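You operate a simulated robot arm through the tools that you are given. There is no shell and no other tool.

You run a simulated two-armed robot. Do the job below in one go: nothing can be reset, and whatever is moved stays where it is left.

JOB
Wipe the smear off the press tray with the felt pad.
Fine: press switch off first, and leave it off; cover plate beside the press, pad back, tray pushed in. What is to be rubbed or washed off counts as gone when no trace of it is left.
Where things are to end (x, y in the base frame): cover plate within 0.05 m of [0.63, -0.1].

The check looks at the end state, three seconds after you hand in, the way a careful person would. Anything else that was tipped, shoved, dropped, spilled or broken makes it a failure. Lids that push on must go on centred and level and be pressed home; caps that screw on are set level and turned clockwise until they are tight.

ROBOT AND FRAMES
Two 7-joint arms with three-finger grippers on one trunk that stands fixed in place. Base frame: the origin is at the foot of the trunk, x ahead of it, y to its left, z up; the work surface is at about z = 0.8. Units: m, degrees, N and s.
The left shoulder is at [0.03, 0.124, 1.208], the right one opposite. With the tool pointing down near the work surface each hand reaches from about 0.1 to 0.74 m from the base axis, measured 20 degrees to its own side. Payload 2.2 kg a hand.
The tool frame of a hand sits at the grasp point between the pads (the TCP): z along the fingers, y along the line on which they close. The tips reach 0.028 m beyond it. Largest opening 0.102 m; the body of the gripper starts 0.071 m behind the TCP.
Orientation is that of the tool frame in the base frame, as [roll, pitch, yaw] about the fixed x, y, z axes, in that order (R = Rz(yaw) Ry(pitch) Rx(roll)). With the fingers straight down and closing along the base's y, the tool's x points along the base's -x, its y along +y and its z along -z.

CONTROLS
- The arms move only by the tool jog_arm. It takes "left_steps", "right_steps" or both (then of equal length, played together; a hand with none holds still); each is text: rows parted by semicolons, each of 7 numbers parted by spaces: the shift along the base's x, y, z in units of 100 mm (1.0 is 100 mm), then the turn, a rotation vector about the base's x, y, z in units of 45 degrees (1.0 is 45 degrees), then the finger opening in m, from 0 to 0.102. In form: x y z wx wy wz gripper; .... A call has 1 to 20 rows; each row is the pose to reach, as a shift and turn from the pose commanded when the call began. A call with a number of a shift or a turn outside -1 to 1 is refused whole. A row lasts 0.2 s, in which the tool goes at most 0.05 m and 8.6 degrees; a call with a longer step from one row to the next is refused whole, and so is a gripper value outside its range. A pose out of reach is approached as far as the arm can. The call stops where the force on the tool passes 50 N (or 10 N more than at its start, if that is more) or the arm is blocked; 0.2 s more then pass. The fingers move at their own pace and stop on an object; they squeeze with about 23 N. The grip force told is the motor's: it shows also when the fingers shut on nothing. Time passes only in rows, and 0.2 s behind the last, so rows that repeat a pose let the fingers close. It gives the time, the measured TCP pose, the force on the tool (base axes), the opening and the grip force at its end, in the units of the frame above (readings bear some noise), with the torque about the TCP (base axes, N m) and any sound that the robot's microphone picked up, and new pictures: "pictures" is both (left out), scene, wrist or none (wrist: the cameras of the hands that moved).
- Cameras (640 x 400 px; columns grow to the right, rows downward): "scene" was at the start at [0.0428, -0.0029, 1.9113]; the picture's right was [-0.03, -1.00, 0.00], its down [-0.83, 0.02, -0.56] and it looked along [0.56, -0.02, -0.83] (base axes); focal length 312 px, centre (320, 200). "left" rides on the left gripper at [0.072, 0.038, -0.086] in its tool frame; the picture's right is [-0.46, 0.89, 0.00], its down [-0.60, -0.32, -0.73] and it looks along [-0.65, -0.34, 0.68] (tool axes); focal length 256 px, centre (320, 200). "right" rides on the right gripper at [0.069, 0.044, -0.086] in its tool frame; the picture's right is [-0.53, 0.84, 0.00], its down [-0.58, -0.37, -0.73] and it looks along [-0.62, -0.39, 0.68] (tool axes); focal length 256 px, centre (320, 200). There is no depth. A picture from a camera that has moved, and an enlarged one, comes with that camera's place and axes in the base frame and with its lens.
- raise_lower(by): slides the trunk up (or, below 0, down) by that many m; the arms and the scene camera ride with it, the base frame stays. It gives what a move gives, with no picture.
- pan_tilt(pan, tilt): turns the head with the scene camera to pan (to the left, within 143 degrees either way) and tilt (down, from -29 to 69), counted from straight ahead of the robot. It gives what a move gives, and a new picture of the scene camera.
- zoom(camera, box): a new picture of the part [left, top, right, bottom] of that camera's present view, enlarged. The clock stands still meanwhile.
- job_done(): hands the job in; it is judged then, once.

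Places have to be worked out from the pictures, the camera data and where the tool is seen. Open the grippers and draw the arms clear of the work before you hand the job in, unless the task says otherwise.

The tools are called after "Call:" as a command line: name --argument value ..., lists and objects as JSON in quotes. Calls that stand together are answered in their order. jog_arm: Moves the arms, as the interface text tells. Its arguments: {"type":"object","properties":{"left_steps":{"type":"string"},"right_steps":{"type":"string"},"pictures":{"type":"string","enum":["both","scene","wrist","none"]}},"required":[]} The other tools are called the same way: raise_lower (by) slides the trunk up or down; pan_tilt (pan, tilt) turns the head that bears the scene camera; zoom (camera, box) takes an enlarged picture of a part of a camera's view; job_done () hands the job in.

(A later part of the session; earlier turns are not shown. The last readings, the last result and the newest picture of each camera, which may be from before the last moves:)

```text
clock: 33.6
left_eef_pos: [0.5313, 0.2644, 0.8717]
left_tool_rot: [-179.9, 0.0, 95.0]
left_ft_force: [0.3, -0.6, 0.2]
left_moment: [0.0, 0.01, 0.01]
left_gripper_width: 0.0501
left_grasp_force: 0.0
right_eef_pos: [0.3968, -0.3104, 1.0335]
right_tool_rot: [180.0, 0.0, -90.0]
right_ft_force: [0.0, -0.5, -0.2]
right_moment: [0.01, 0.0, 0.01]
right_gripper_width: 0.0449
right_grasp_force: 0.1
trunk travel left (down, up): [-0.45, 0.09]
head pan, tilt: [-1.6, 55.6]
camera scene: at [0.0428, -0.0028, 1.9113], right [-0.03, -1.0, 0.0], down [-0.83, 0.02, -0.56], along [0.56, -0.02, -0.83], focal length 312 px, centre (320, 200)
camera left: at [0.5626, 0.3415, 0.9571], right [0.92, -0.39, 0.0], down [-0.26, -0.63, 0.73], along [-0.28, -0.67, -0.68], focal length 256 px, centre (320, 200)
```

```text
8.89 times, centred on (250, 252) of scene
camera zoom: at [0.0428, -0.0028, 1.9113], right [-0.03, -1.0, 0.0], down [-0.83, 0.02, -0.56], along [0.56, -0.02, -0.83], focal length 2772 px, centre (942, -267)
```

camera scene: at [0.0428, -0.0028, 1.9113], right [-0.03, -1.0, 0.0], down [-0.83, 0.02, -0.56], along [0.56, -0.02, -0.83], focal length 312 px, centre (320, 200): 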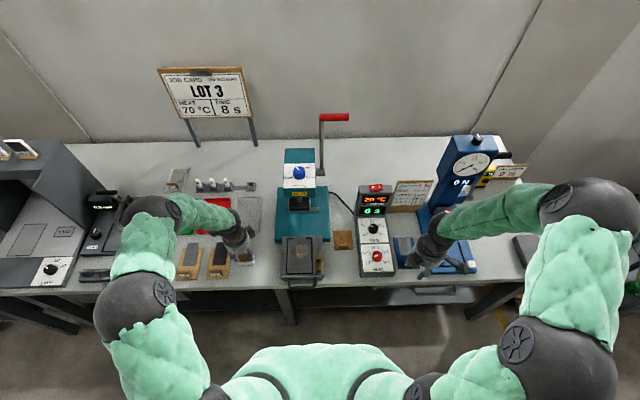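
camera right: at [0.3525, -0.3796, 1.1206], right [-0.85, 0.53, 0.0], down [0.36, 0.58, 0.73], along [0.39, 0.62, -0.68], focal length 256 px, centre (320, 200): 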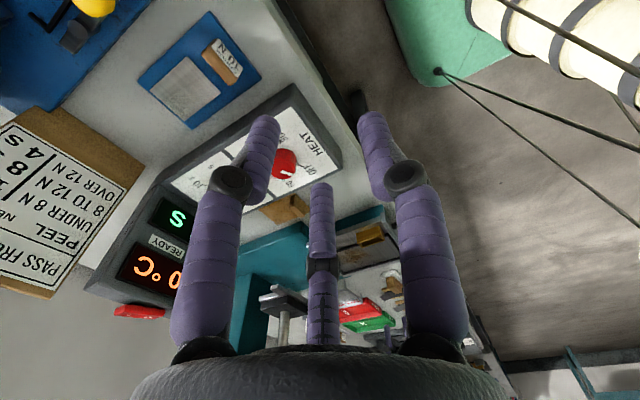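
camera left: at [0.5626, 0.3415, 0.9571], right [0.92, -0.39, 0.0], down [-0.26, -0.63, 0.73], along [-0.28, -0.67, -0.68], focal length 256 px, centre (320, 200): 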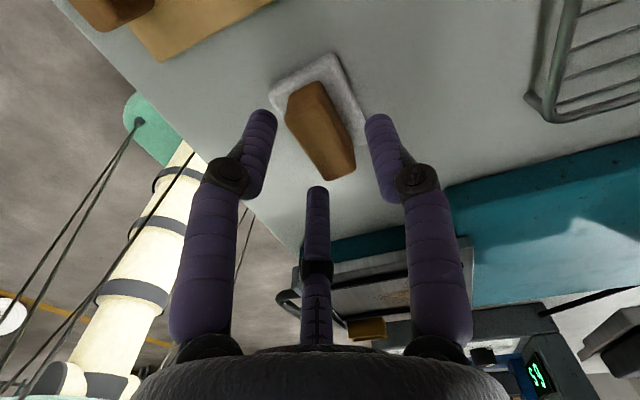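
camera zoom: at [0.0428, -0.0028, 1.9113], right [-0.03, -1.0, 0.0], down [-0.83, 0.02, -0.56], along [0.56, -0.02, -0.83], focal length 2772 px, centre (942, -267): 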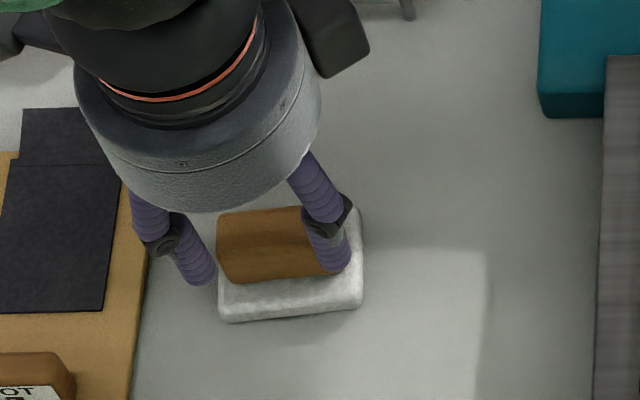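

The fingers straddle the block. I lower to z ≈ 0.847 (tips just above the felt) and close.

Call:
jog_arm --left_steps "0.005 0.005 -0.1 0 0 0 0.05; 0.005 0.005 -0.2 0 0 0 0.05; 0.005 0.005 -0.24 0 0 0 0.05; 0.005 0.005 -0.24 0 0 0 0.05; 0.005 0.005 -0.24 0 0 0 0.03; 0.005 0.005 -0.24 0 0 0 0.01; 0.005 0.005 -0.24 0 0 0 0; 0.005 0.005 -0.24 0 0 0 0" --pictures "both"

Call:
zoom --camera "left" --box '[220, 40, 420, 220]'

Call:
zoom --camera "scene" --box '[220, 230, 280, 275]'

```text
clock: 35.4
left_eef_pos: [0.5315, 0.2654, 0.8476]
left_tool_rot: [179.9, -0.1, 95.0]
left_ft_force: [-0.2, 0.5, 5.9]
left_moment: [0.2, -0.25, 0.08]
left_gripper_width: 0.0538
left_grasp_force: 22.8
right_eef_pos: [0.3969, -0.3107, 1.034]
right_tool_rot: [-179.8, 0.0, -89.9]
right_ft_force: [0.6, 0.6, -0.4]
right_moment: [0.01, 0.0, -0.03]
right_gripper_width: 0.045
right_grasp_force: 0.1
trunk travel left (down, up): [-0.45, 0.09]
head pan, tilt: [-1.6, 55.6]
camera scene: at [0.042, -0.0033, 1.9114], right [-0.03, -1.0, 0.0], down [-0.82, 0.02, -0.56], along [0.56, -0.02, -0.83], focal length 312 px, centre (320, 200)
camera left: at [0.5633, 0.3422, 0.9339], right [0.92, -0.39, 0.0], down [-0.26, -0.63, 0.73], along [-0.28, -0.67, -0.68], focal length 256 px, centre (320, 200)
```

scene: 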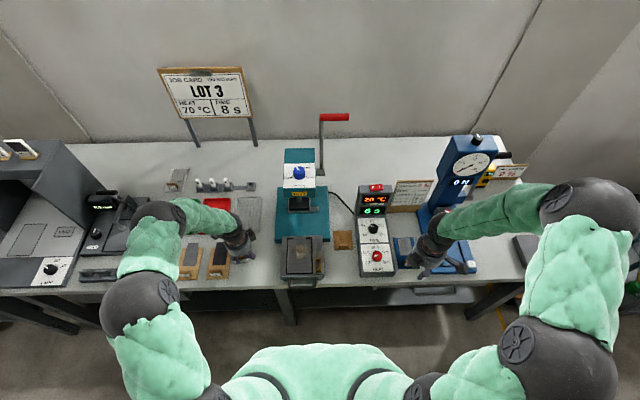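
left: 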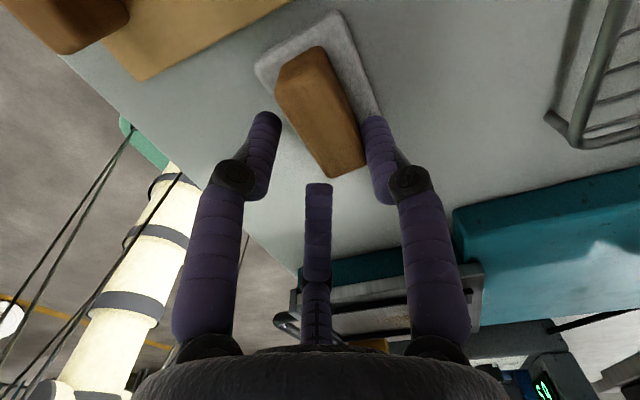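

```text
2.22 times, centred on (320, 130) of left
camera zoom: at [0.5633, 0.3422, 0.9339], right [0.92, -0.39, 0.0], down [-0.26, -0.63, 0.73], along [-0.28, -0.67, -0.68], focal length 569 px, centre (320, 356)
```

zoom: 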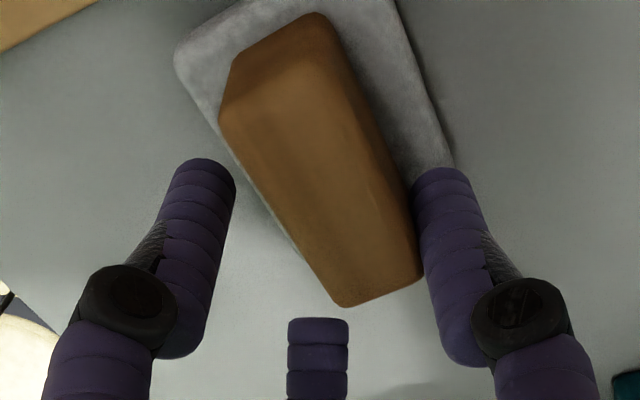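

```text
8.89 times, centred on (250, 252) of scene
camera zoom: at [0.042, -0.0033, 1.9114], right [-0.03, -1.0, 0.0], down [-0.82, 0.02, -0.56], along [0.56, -0.02, -0.83], focal length 2772 px, centre (942, -267)
```

zoom: 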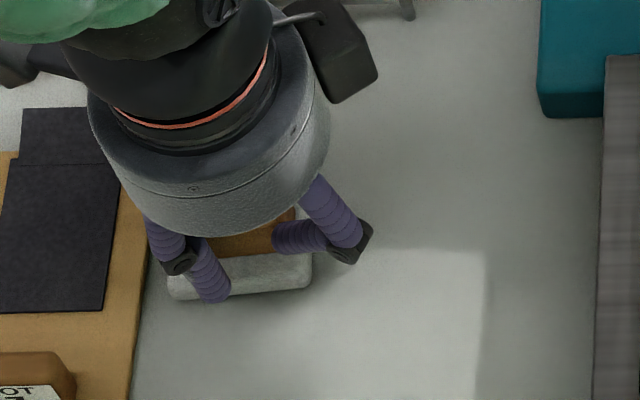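

The pad has been shifted about 2 cm to the left instead of being gripped squarely, and the opening reads 54 mm. I look closer before doing anything else.

Call:
zoom --camera "left" --box '[240, 0, 420, 240]'

Call:
zoom --camera "scene" --box '[225, 235, 270, 270]'

Call:
zoom --camera "right" --box '[300, 200, 480, 350]'

```text
1.67 times, centred on (330, 120) of left
camera zoom: at [0.5633, 0.3422, 0.9339], right [0.92, -0.39, 0.0], down [-0.26, -0.63, 0.73], along [-0.28, -0.67, -0.68], focal length 427 px, centre (303, 333)
```

zoom: 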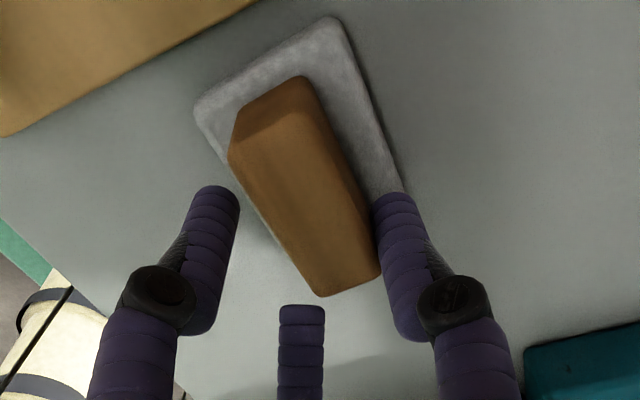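

```text
11.43 times, centred on (248, 252) of scene
camera zoom: at [0.042, -0.0033, 1.9114], right [-0.03, -1.0, 0.0], down [-0.82, 0.02, -0.56], along [0.56, -0.02, -0.83], focal length 3564 px, centre (1149, -400)
```

zoom: 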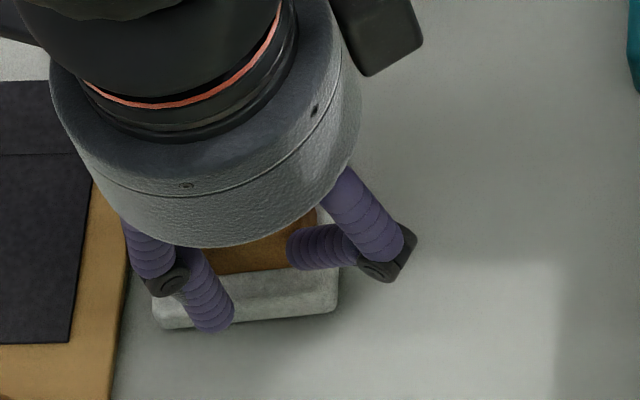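

```text
2.67 times, centred on (390, 275) of right
camera zoom: at [0.3519, -0.3799, 1.1207], right [-0.85, 0.53, 0.0], down [0.36, 0.58, 0.73], along [0.39, 0.62, -0.68], focal length 683 px, centre (133, 0)
```

zoom: 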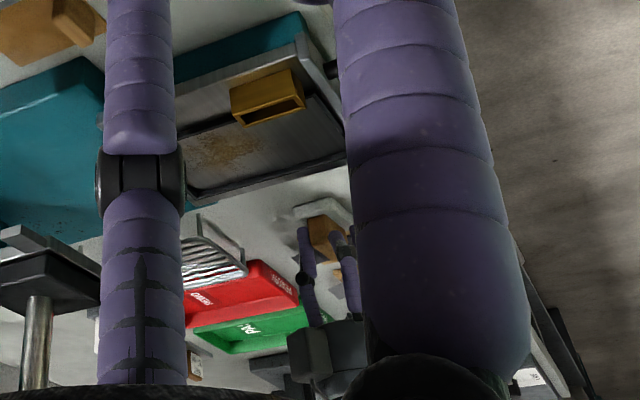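

The hand really closes three fingers radially, and the two on the -x side caught the block's ends. I open wide gently, lift clear and re-measure the pad before regripping with a proper offset.

Call:
jog_arm --left_steps "0 0 0 0 0 0 0.06; 0 0 0 0 0 0 0.075; 0 0 0 0 0 0 0.09; 0 0 0 0 0 0 0.09; 0 0 0.1 0 0 0 0.09; 0 0 0.3 0 0 0 0.09; 0 0 0.6 0 0 0 0.09; 0 0 0.9 0 0 0 0.09; 0 0 0.9 0 0 0 0.09" --pictures "both"

Call:
zoom --camera "left" --box '[240, 0, 400, 120]'

Call:
zoom --camera "scene" --box '[225, 240, 265, 270]'

```text
clock: 37.4
left_eef_pos: [0.5317, 0.2661, 0.9373]
left_tool_rot: [-179.9, 0.0, 94.9]
left_ft_force: [-0.3, 0.5, -0.2]
left_moment: [0.0, 0.03, 0.03]
left_gripper_width: 0.09
left_grasp_force: 0.1
right_eef_pos: [0.3983, -0.3107, 1.0335]
right_tool_rot: [-180.0, 0.0, -90.0]
right_ft_force: [0.1, 0.2, 0.1]
right_moment: [-0.02, 0.01, 0.0]
right_gripper_width: 0.0449
right_grasp_force: 0.2
trunk travel left (down, up): [-0.45, 0.09]
head pan, tilt: [-1.6, 55.6]
camera scene: at [0.0434, -0.0027, 1.9113], right [-0.03, -1.0, 0.0], down [-0.83, 0.02, -0.56], along [0.56, -0.02, -0.83], focal length 312 px, centre (320, 200)
camera left: at [0.5632, 0.3425, 1.0231], right [0.92, -0.39, 0.0], down [-0.26, -0.63, 0.73], along [-0.28, -0.67, -0.68], focal length 256 px, centre (320, 200)
```

scene: 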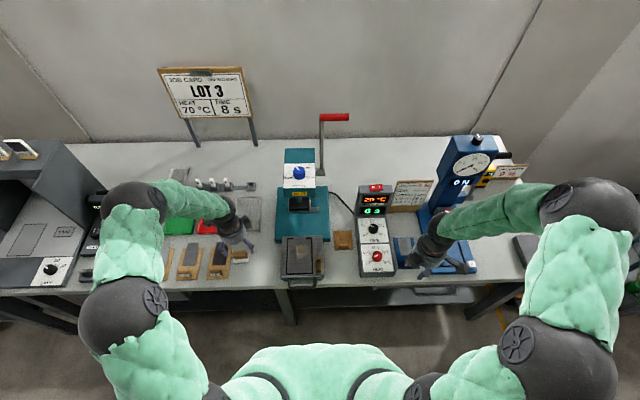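
left: 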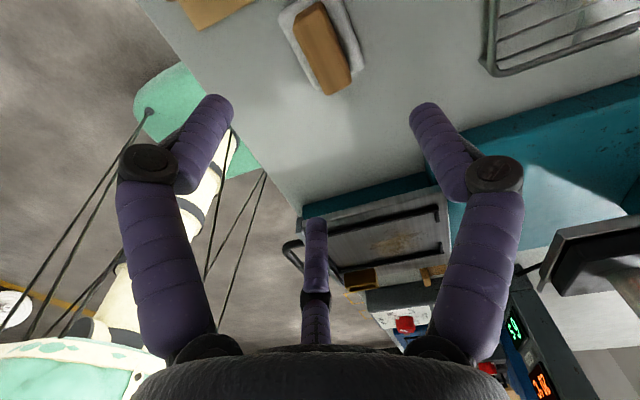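

```text
3.33 times, centred on (320, 60) of left
camera zoom: at [0.5632, 0.3425, 1.0231], right [0.92, -0.39, 0.0], down [-0.26, -0.63, 0.73], along [-0.28, -0.67, -0.68], focal length 853 px, centre (320, 667)
```

zoom: 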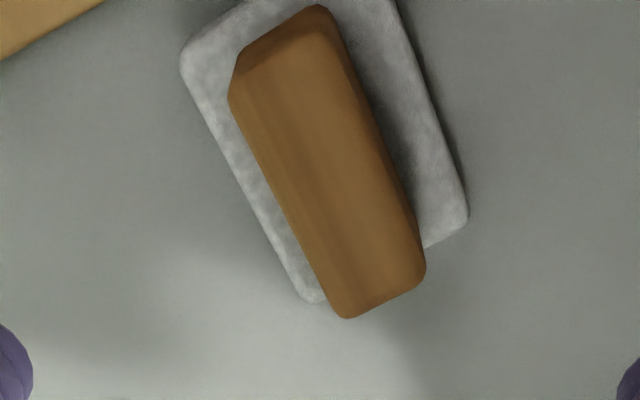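

```text
13.33 times, centred on (245, 255) of scene
camera zoom: at [0.0434, -0.0027, 1.9113], right [-0.03, -1.0, 0.0], down [-0.83, 0.02, -0.56], along [0.56, -0.02, -0.83], focal length 4158 px, centre (1320, -533)
```

zoom: 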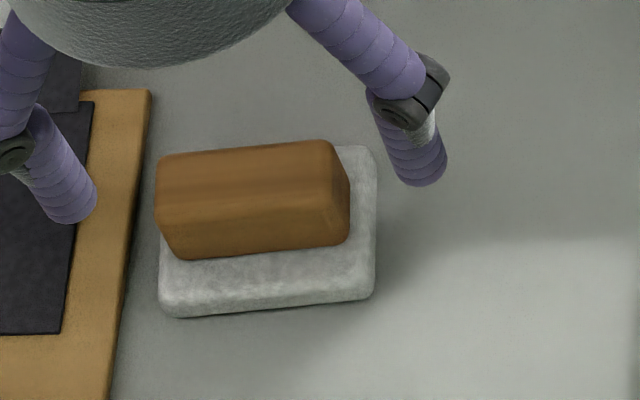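

The pad now sits at about [0.543, 0.287], turned ~4°. I re-approach with the hand offset 7.5 mm toward the two-finger side and a 52 mm opening, so both fingers close on the block's long face and not its ends.

Call:
jog_arm --left_steps "0.02 0.1 0 0 0 0 0.07; 0.038 0.2 -0.1 0 0 0 0.052; 0.038 0.2 -0.3 0 0 0 0.052; 0.038 0.2 -0.5 0 0 0 0.052; 0.038 0.2 -0.6 0 0 0 0.052; 0.038 0.2 -0.6 0 0 0 0.052" --pictures "wrist"

Call:
zoom --camera "left" --box '[220, 40, 420, 220]'

Call:
zoom --camera "scene" --box '[215, 225, 275, 270]'

```text
clock: 38.8
left_eef_pos: [0.5348, 0.2856, 0.8769]
left_tool_rot: [-179.9, 0.0, 94.9]
left_ft_force: [0.6, 0.2, 0.5]
left_moment: [-0.01, 0.0, -0.01]
left_gripper_width: 0.0517
left_grasp_force: 0.1
right_eef_pos: [0.3981, -0.3103, 1.0344]
right_tool_rot: [-180.0, 0.0, -90.1]
right_ft_force: [-0.4, -0.2, 0.7]
right_moment: [0.02, 0.0, -0.02]
right_gripper_width: 0.045
right_grasp_force: 0.1
trunk travel left (down, up): [-0.45, 0.09]
head pan, tilt: [-1.6, 55.6]
camera left: at [0.5667, 0.3621, 0.9626], right [0.92, -0.39, 0.0], down [-0.26, -0.63, 0.73], along [-0.28, -0.67, -0.68], focal length 256 px, centre (320, 200)
```

left: 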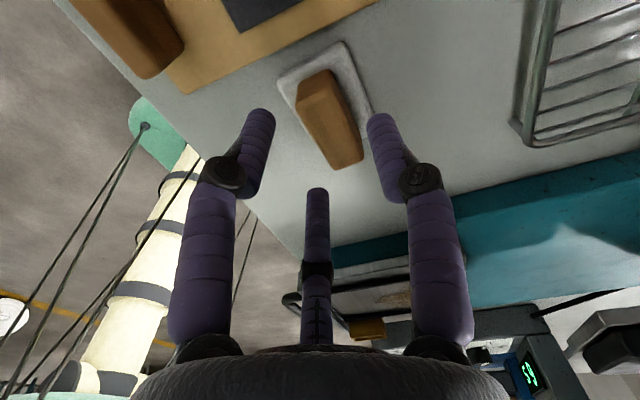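

```text
2.22 times, centred on (320, 130) of left
camera zoom: at [0.5667, 0.3621, 0.9626], right [0.92, -0.39, 0.0], down [-0.26, -0.63, 0.73], along [-0.28, -0.67, -0.68], focal length 569 px, centre (320, 356)
```

zoom: 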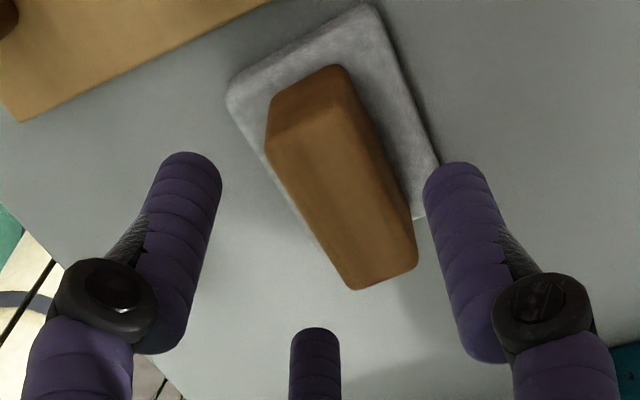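

```text
8.89 times, centred on (245, 248) of scene
camera zoom: at [0.0427, -0.0029, 1.9113], right [-0.03, -1.0, 0.0], down [-0.83, 0.02, -0.56], along [0.56, -0.02, -0.83], focal length 2772 px, centre (987, -222)
```

zoom: 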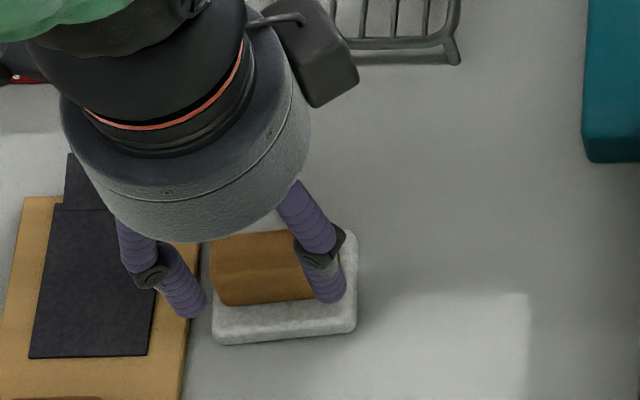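

Both -x fingers sit in front of the block's long face and the single finger is clear behind it. I go down 26 mm and close slowly.

Call:
jog_arm --left_steps "0 0 -0.1 0 0 0 0.052; 0 0 -0.2 0 0 0 0.052; 0 0 -0.26 0 0 0 0.052; 0 0 -0.26 0 0 0 0.052" --pictures "wrist"

Call:
zoom --camera "left" --box '[220, 40, 420, 220]'

Call:
zoom --camera "scene" --box '[215, 225, 275, 270]'

```text
clock: 39.8
left_eef_pos: [0.5356, 0.287, 0.8517]
left_tool_rot: [180.0, 0.0, 95.0]
left_ft_force: [-0.6, 0.2, -0.6]
left_moment: [0.0, 0.01, 0.01]
left_gripper_width: 0.0519
left_grasp_force: 0.1
right_eef_pos: [0.3961, -0.3117, 1.0347]
right_tool_rot: [179.9, 0.0, -90.0]
right_ft_force: [-0.2, 0.2, 0.1]
right_moment: [0.01, -0.03, 0.02]
right_gripper_width: 0.045
right_grasp_force: 0.1
trunk travel left (down, up): [-0.45, 0.09]
head pan, tilt: [-1.6, 55.6]
camera left: at [0.5671, 0.3625, 0.9373], right [0.92, -0.39, 0.0], down [-0.26, -0.63, 0.73], along [-0.28, -0.67, -0.68], focal length 256 px, centre (320, 200)
```

left: 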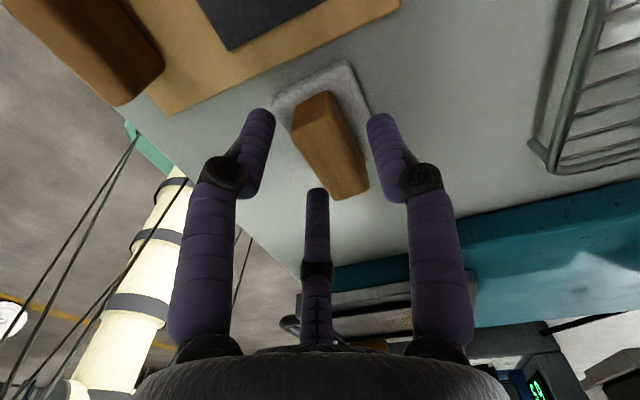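

```text
2.22 times, centred on (320, 130) of left
camera zoom: at [0.5671, 0.3625, 0.9373], right [0.92, -0.39, 0.0], down [-0.26, -0.63, 0.73], along [-0.28, -0.67, -0.68], focal length 569 px, centre (320, 356)
```

zoom: 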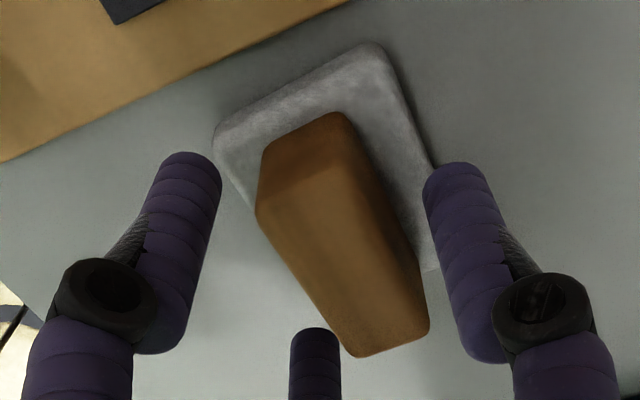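

```text
8.89 times, centred on (245, 248) of scene
camera zoom: at [0.0426, -0.0029, 1.9113], right [-0.03, -1.0, 0.0], down [-0.83, 0.02, -0.56], along [0.56, -0.02, -0.83], focal length 2772 px, centre (987, -222)
```

zoom: 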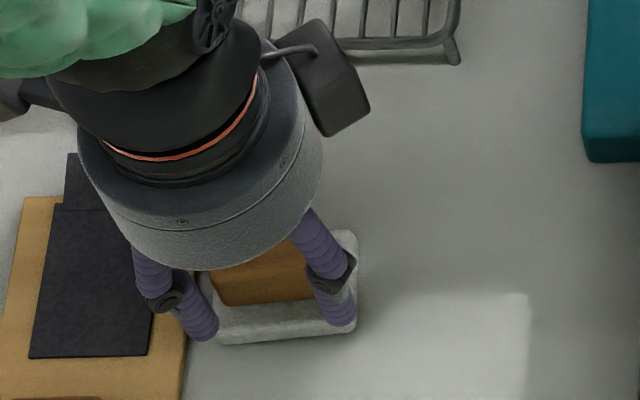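

No contact on the way down and the pad is undisturbed. Now I close in small increments.

Call:
jog_arm --left_steps "0 0 0 0 0 0 0.046; 0 0 0 0 0 0 0.042; 0 0 0 0 0 0 0.038; 0 0 0 0 0 0 0.034; 0 0 0 0 0 0 0.03; 0 0 0 0 0 0 0.03" --pictures "wrist"

Call:
zoom --camera "left" --box '[220, 40, 420, 220]'

Call:
zoom --camera "scene" --box '[215, 225, 275, 270]'

```text
clock: 41.2
left_eef_pos: [0.5367, 0.2867, 0.8523]
left_tool_rot: [-179.9, -0.1, 95.0]
left_ft_force: [0.1, -0.5, 1.1]
left_moment: [0.02, -0.07, -0.04]
left_gripper_width: 0.0328
left_grasp_force: 22.8
right_eef_pos: [0.3979, -0.3101, 1.0337]
right_tool_rot: [180.0, -0.1, -90.1]
right_ft_force: [0.2, 0.3, 0.5]
right_moment: [0.01, -0.01, 0.01]
right_gripper_width: 0.045
right_grasp_force: 0.1
trunk travel left (down, up): [-0.45, 0.09]
head pan, tilt: [-1.6, 55.6]
camera left: at [0.5672, 0.3624, 0.9374], right [0.92, -0.39, 0.0], down [-0.26, -0.63, 0.73], along [-0.28, -0.67, -0.68], focal length 256 px, centre (320, 200)
```

left: 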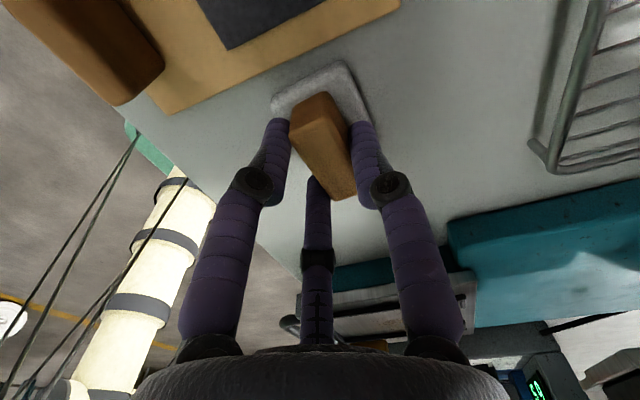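

```text
2.22 times, centred on (320, 130) of left
camera zoom: at [0.5672, 0.3624, 0.9374], right [0.92, -0.39, 0.0], down [-0.26, -0.63, 0.73], along [-0.28, -0.67, -0.68], focal length 569 px, centre (320, 356)
```

zoom: 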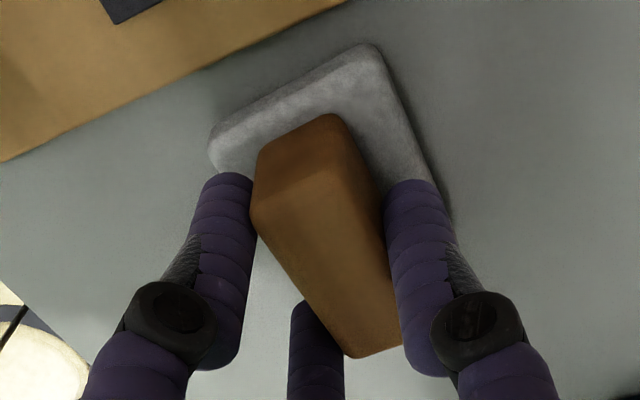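

```text
8.89 times, centred on (245, 248) of scene
camera zoom: at [0.0427, -0.003, 1.9113], right [-0.03, -1.0, 0.0], down [-0.83, 0.02, -0.56], along [0.56, -0.02, -0.83], focal length 2772 px, centre (987, -222)
```

zoom: 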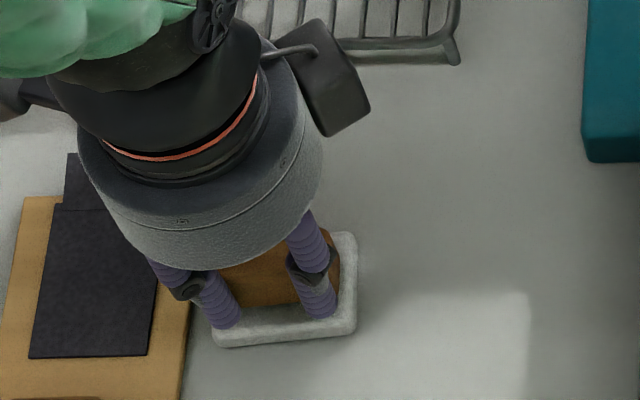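

All three fingers now hold the block (opening 33 mm, 22.8 N), and the pad stayed put. I lift it and check that it hangs level.

Call:
jog_arm --left_steps "0 0 0 0 0 0 0; 0 0 0.05 0 0 0 0; 0 0 0.2 0 0 0 0; 0 0 0.4 0 0 0 0; 0 0 0.6 0 0 0 0; 0 0 0.8 0 0 0 0; 0 0 0.8 0 0 0 0" --pictures "both"

Call:
zoom --camera "left" --box '[220, 40, 420, 220]'

Call:
zoom --camera "scene" --box '[215, 210, 275, 255]'

```text
clock: 42.8
left_eef_pos: [0.5355, 0.2865, 0.9316]
left_tool_rot: [-179.9, -0.1, 95.0]
left_ft_force: [-0.1, -0.1, 0.1]
left_moment: [0.01, 0.0, -0.02]
left_gripper_width: 0.0323
left_grasp_force: 22.9
right_eef_pos: [0.3981, -0.3098, 1.0336]
right_tool_rot: [180.0, -0.1, -90.0]
right_ft_force: [-0.5, -0.2, 0.1]
right_moment: [0.03, 0.01, 0.0]
right_gripper_width: 0.0449
right_grasp_force: 0.1
trunk travel left (down, up): [-0.45, 0.09]
head pan, tilt: [-1.6, 55.6]
camera scene: at [0.0433, -0.0027, 1.9113], right [-0.03, -1.0, 0.0], down [-0.83, 0.02, -0.56], along [0.56, -0.02, -0.83], focal length 312 px, centre (320, 200)
camera left: at [0.5663, 0.3616, 1.0175], right [0.92, -0.39, 0.0], down [-0.26, -0.63, 0.73], along [-0.28, -0.68, -0.68], focal length 256 px, centre (320, 200)
```

scene: 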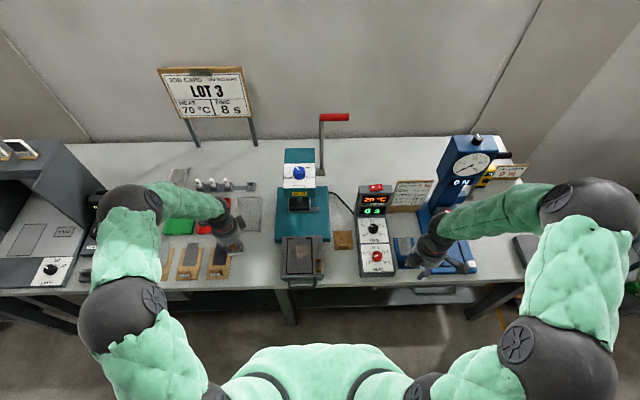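
left: 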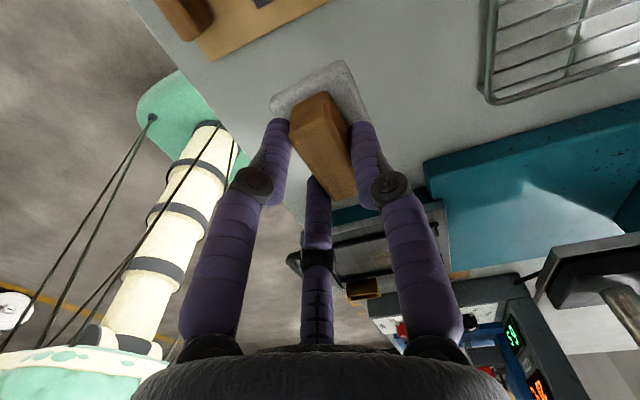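

```text
2.22 times, centred on (320, 130) of left
camera zoom: at [0.5663, 0.3616, 1.0175], right [0.92, -0.39, 0.0], down [-0.26, -0.63, 0.73], along [-0.28, -0.68, -0.68], focal length 569 px, centre (320, 356)
```

zoom: 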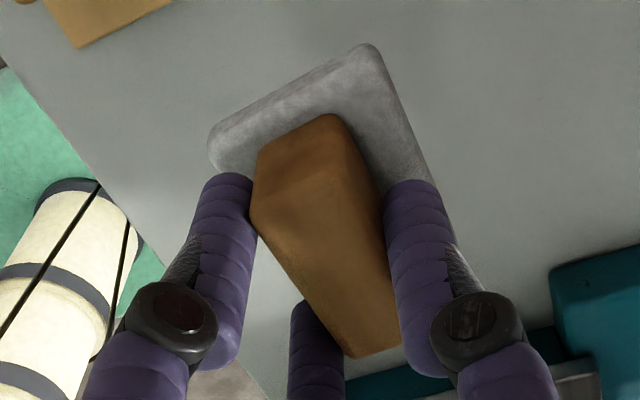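

```text
8.89 times, centred on (245, 232) of scene
camera zoom: at [0.0433, -0.0027, 1.9113], right [-0.03, -1.0, 0.0], down [-0.83, 0.02, -0.56], along [0.56, -0.02, -0.83], focal length 2772 px, centre (987, -89)
```

zoom: 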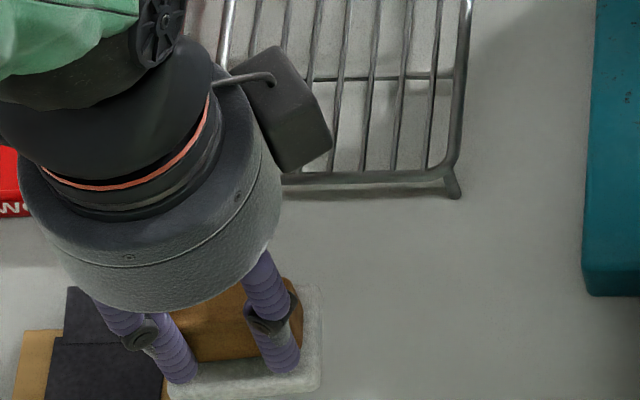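

The pad hangs level and firm. I carry it over to the tray at height, squaring it with the tray on the way.

Call:
jog_arm --left_steps "0 -0.2 0.1 0 0 -0.05 0; 0 -0.45 0.15 0 0 -0.095 0; 0 -0.7 0.15 0 0 -0.095 0; 0 -0.9 0.15 0 0 -0.095 0; 0 -1.0 0.15 0 0 -0.095 0; 0 -1.0 0.15 0 0 -0.095 0" --pictures "none"

Call:
jog_arm --left_steps "0.02 -0.3 0 0 0 0 0; 0.04 -0.6 0 0 0 0 0; 0.06 -0.9 0 0 0 0 0; 0.08 -1.0 0 0 0 0 0; 0.08 -1.0 0 0 0 0 0" --pictures "both"

Call:
zoom --camera "scene" --box '[230, 180, 350, 280]'

```text
clock: 44.2
left_eef_pos: [0.5353, 0.185, 0.946]
left_tool_rot: [180.0, 0.0, 90.7]
left_ft_force: [-0.3, -0.3, -0.3]
left_moment: [-0.02, 0.04, -0.04]
left_gripper_width: 0.0322
left_grasp_force: 22.7
right_eef_pos: [0.3978, -0.3108, 1.0335]
right_tool_rot: [-180.0, 0.0, -90.0]
right_ft_force: [-0.2, 0.1, -0.5]
right_moment: [0.01, 0.02, 0.0]
right_gripper_width: 0.0448
right_grasp_force: 0.1
trunk travel left (down, up): [-0.45, 0.09]
head pan, tilt: [-1.6, 55.6]
```

```text
clock: 45.4
left_eef_pos: [0.5437, 0.0853, 0.946]
left_tool_rot: [-179.9, 0.0, 90.7]
left_ft_force: [-0.1, 0.5, -1.2]
left_moment: [0.02, 0.02, -0.02]
left_gripper_width: 0.0325
left_grasp_force: 23.1
right_eef_pos: [0.3971, -0.3107, 1.0344]
right_tool_rot: [-180.0, 0.0, -90.0]
right_ft_force: [0.0, -0.4, 0.6]
right_moment: [0.0, 0.0, 0.01]
right_gripper_width: 0.0449
right_grasp_force: 0.0
trunk travel left (down, up): [-0.45, 0.09]
head pan, tilt: [-1.6, 55.6]
camera scene: at [0.0427, -0.0028, 1.9113], right [-0.03, -1.0, 0.0], down [-0.83, 0.02, -0.56], along [0.56, -0.02, -0.83], focal length 312 px, centre (320, 200)
camera left: at [0.5806, 0.1591, 1.0324], right [0.89, -0.45, 0.0], down [-0.31, -0.61, 0.73], along [-0.33, -0.65, -0.68], focal length 256 px, centre (320, 200)
```

scene: 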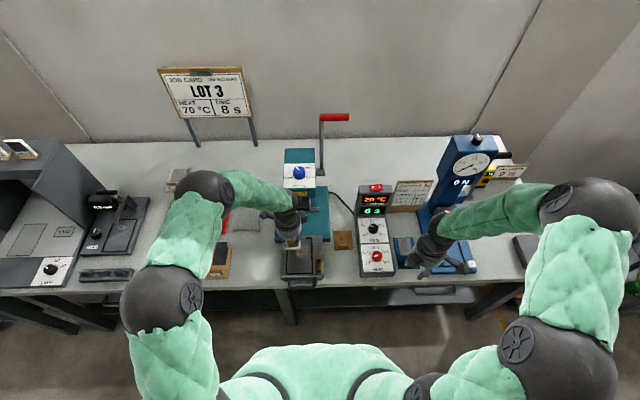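
left: 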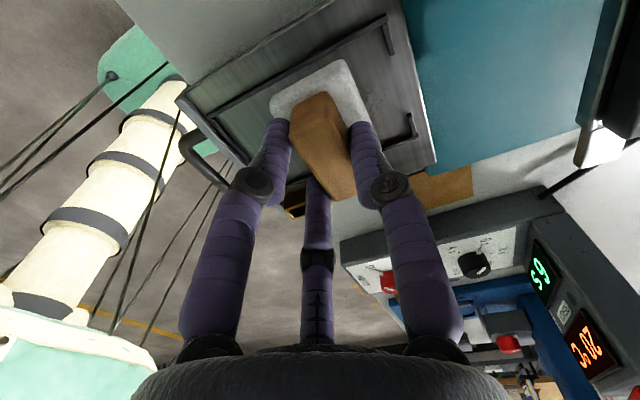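

```text
4.00 times, centred on (290, 230) of scene
camera zoom: at [0.0427, -0.0028, 1.9113], right [-0.03, -1.0, 0.0], down [-0.83, 0.02, -0.56], along [0.56, -0.02, -0.83], focal length 1248 px, centre (440, 80)
```

zoom: 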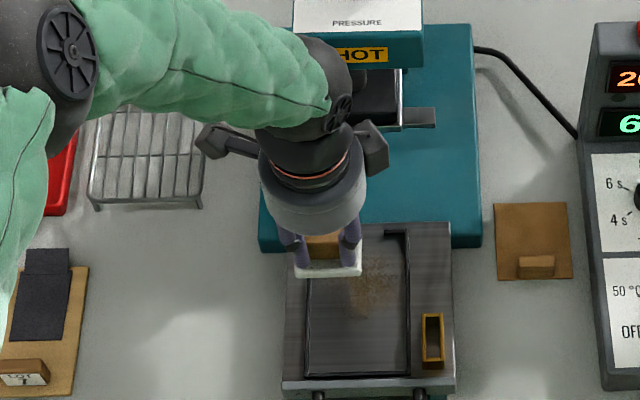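

Call:
zoom --camera "scene" --box '[295, 232, 330, 257]'

Call:
zoom --camera "left" --box '[180, 0, 460, 220]'

```text
16.00 times, centred on (312, 244) of scene
camera zoom: at [0.0427, -0.0028, 1.9113], right [-0.03, -1.0, 0.0], down [-0.83, 0.02, -0.56], along [0.56, -0.02, -0.83], focal length 4990 px, centre (440, -512)
```

zoom: 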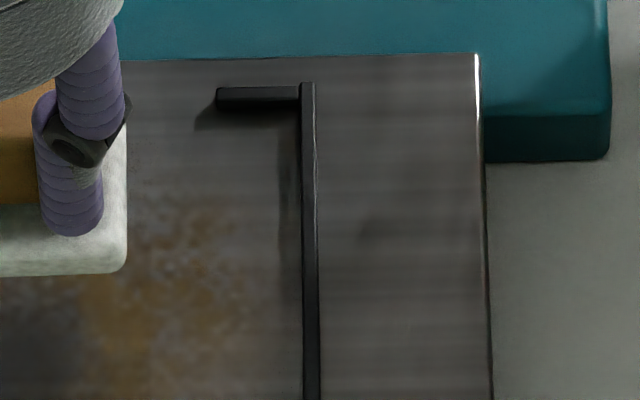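

```text
1.82 times, centred on (320, 110) of left
camera zoom: at [0.5806, 0.1591, 1.0324], right [0.89, -0.45, 0.0], down [-0.31, -0.61, 0.73], along [-0.33, -0.65, -0.68], focal length 465 px, centre (320, 364)
```

zoom: 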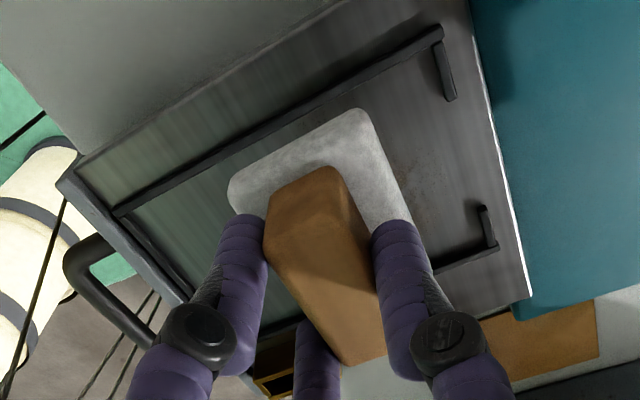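

The pad is square with the tray and the rails are low raised bars. Felt edges relative to the TCP are about x -0.014…+0.028, y -0.027…+0.031; I move over the middle of the smear and come down to just above the tray.

Call:
jog_arm --left_steps "-0.02 -0.15 -0.05 0 0 0 0; -0.037 -0.263 -0.15 0 0 0 0; -0.037 -0.263 -0.25 0 0 0 0; -0.037 -0.263 -0.35 0 0 0 0; -0.037 -0.263 -0.41 0 0 0 0; -0.037 -0.263 -0.41 0 0 0 0" --pictures "both"

Call:
zoom --camera "left" --box '[180, 0, 460, 220]'

Call:
zoom --camera "scene" --box '[270, 210, 340, 270]'

```text
clock: 46.8
left_eef_pos: [0.5398, 0.0592, 0.9048]
left_tool_rot: [179.9, 0.0, 90.7]
left_ft_force: [-0.3, -0.7, -0.5]
left_moment: [-0.01, 0.0, -0.02]
left_gripper_width: 0.0322
left_grasp_force: 23.1
right_eef_pos: [0.397, -0.3111, 1.0354]
right_tool_rot: [179.9, 0.0, -90.0]
right_ft_force: [0.2, 0.6, 0.1]
right_moment: [-0.01, 0.0, 0.0]
right_gripper_width: 0.0452
right_grasp_force: 0.0
trunk travel left (down, up): [-0.45, 0.09]
head pan, tilt: [-1.6, 55.6]
camera scene: at [0.0427, -0.0031, 1.9113], right [-0.03, -1.0, 0.0], down [-0.83, 0.02, -0.56], along [0.56, -0.02, -0.83], focal length 312 px, centre (320, 200)
camera left: at [0.5768, 0.1331, 0.9915], right [0.89, -0.45, 0.0], down [-0.31, -0.61, 0.73], along [-0.33, -0.65, -0.68], focal length 256 px, centre (320, 200)
```

scene: 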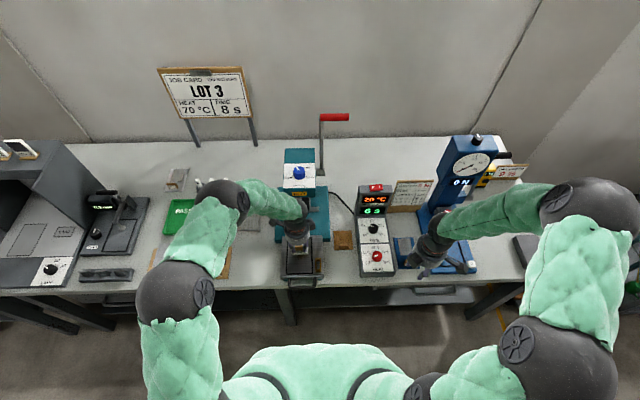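
left: 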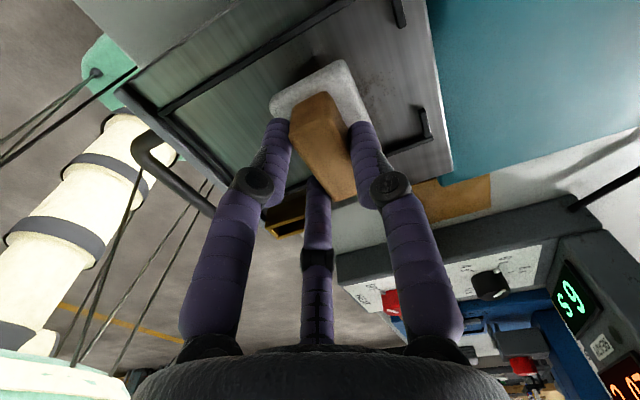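

```text
1.82 times, centred on (320, 110) of left
camera zoom: at [0.5768, 0.1331, 0.9915], right [0.89, -0.45, 0.0], down [-0.31, -0.61, 0.73], along [-0.33, -0.65, -0.68], focal length 465 px, centre (320, 364)
```

zoom: 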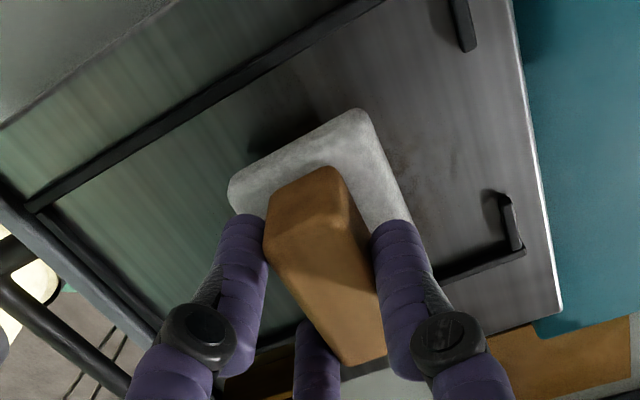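

```text
6.67 times, centred on (305, 240) of scene
camera zoom: at [0.0427, -0.0031, 1.9113], right [-0.03, -1.0, 0.0], down [-0.83, 0.02, -0.56], along [0.56, -0.02, -0.83], focal length 2079 px, centre (420, -67)
```

zoom: 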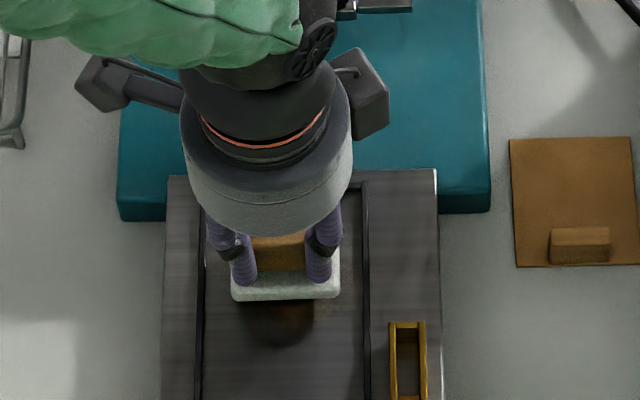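

The pad sits between the rails with about 13 mm to spare on each side. I lower to contact in small steps.

Call:
jog_arm --left_steps "0 0 -0.04 0 0 0 0; 0 0 -0.07 0 0 0 0; 0 0 -0.09 0 0 0 0; 0 0 -0.09 0 0 0 0" --pictures "none"

```text
clock: 47.8
left_eef_pos: [0.5394, 0.0588, 0.8971]
left_tool_rot: [-180.0, 0.0, 90.6]
left_ft_force: [0.7, 0.5, -0.6]
left_moment: [0.02, 0.04, -0.03]
left_gripper_width: 0.0325
left_grasp_force: 22.0
right_eef_pos: [0.3972, -0.3113, 1.0338]
right_tool_rot: [-179.9, 0.0, -90.0]
right_ft_force: [-0.2, 0.6, 0.6]
right_moment: [0.01, -0.01, 0.01]
right_gripper_width: 0.045
right_grasp_force: 0.1
trunk travel left (down, up): [-0.45, 0.09]
head pan, tilt: [-1.6, 55.6]
```

Call:
jog_arm --left_steps "0 0 -0.01 0 0 0 0; 0 0 -0.02 0 0 0 0; 0 0 -0.02 0 0 0 0" --pictures "none"

```text
clock: 48.6
left_eef_pos: [0.5396, 0.0586, 0.8946]
left_tool_rot: [179.9, 0.0, 90.7]
left_ft_force: [-1.2, -0.9, 9.3]
left_moment: [-0.03, -0.08, -0.05]
left_gripper_width: 0.0321
left_grasp_force: 22.8
right_eef_pos: [0.3958, -0.31, 1.0345]
right_tool_rot: [-179.9, 0.0, -90.0]
right_ft_force: [0.2, 0.2, 0.8]
right_moment: [-0.01, 0.04, 0.02]
right_gripper_width: 0.0452
right_grasp_force: 0.1
trunk travel left (down, up): [-0.45, 0.09]
head pan, tilt: [-1.6, 55.6]
```

Contact at 9 N. I make a first set of gentle side-to-side strokes within the rails.

Call:
jog_arm --left_steps "0 0.06 0 0 0 0 0; 0 0.11 0 0 0 0 0; 0 0.05 0 0 0 0 0; 0 0 0 0 0 0 0; 0 -0.06 0 0 0 0 0; 0 -0.11 0 0 0 0 0; 0 -0.05 0 0 0 0 0; 0 0 0 0 0 0 0; 0 0.06 0 0 0 0 0; 0 0.11 0 0 0 0 0; 0 0.05 0 0 0 0 0; 0 0 0 0 0 0 0; 0 -0.06 0 0 0 0 0; 0 -0.11 0 0 0 0 0; 0 -0.05 0 0 0 0 0; 0 0 0 0 0 0 0" --pictures "both"

Call:
zoom --camera "scene" --box '[270, 210, 340, 270]'

Call:
zoom --camera "left" --box '[180, 0, 460, 220]'

```text
clock: 52.0
left_eef_pos: [0.5391, 0.0574, 0.8942]
left_tool_rot: [179.8, 0.1, 90.6]
left_ft_force: [-0.2, -10.7, 20.0]
left_moment: [-0.37, -0.12, -0.04]
left_gripper_width: 0.0322
left_grasp_force: 23.0
right_eef_pos: [0.3971, -0.3112, 1.0338]
right_tool_rot: [-179.8, 0.0, -90.0]
right_ft_force: [0.1, 0.9, -0.4]
right_moment: [-0.02, -0.02, 0.0]
right_gripper_width: 0.045
right_grasp_force: 0.1
trunk travel left (down, up): [-0.45, 0.09]
head pan, tilt: [-1.6, 55.6]
camera scene: at [0.0406, -0.0038, 1.9114], right [-0.03, -1.0, 0.0], down [-0.82, 0.02, -0.57], along [0.57, -0.02, -0.82], focal length 312 px, centre (320, 200)
camera left: at [0.5766, 0.1314, 0.981], right [0.89, -0.46, 0.0], down [-0.31, -0.61, 0.73], along [-0.33, -0.65, -0.68], focal length 256 px, centre (320, 200)
```

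scene: 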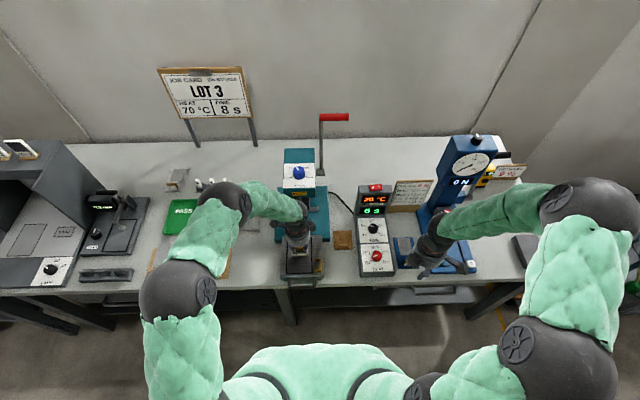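
left: 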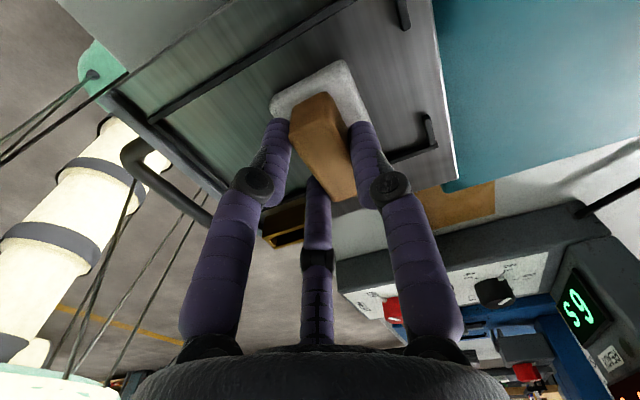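

```text
6.67 times, centred on (305, 240) of scene
camera zoom: at [0.0406, -0.0038, 1.9114], right [-0.03, -1.0, 0.0], down [-0.82, 0.02, -0.57], along [0.57, -0.02, -0.82], focal length 2079 px, centre (420, -67)
```

zoom: 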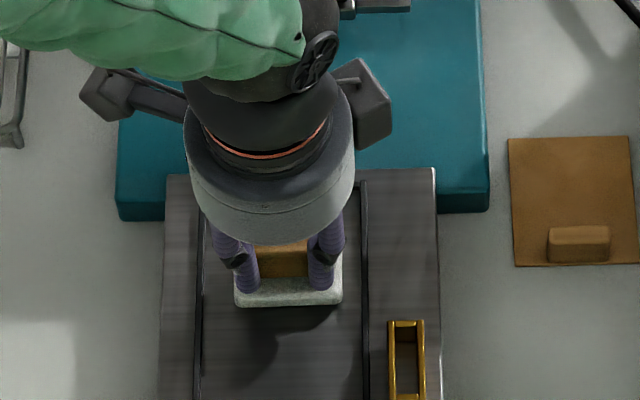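

```text
1.82 times, centred on (320, 110) of left
camera zoom: at [0.5766, 0.1314, 0.981], right [0.89, -0.46, 0.0], down [-0.31, -0.61, 0.73], along [-0.33, -0.65, -0.68], focal length 465 px, centre (320, 364)
```

zoom: 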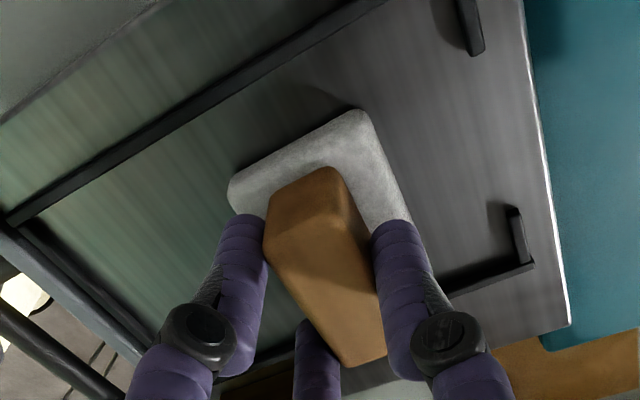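

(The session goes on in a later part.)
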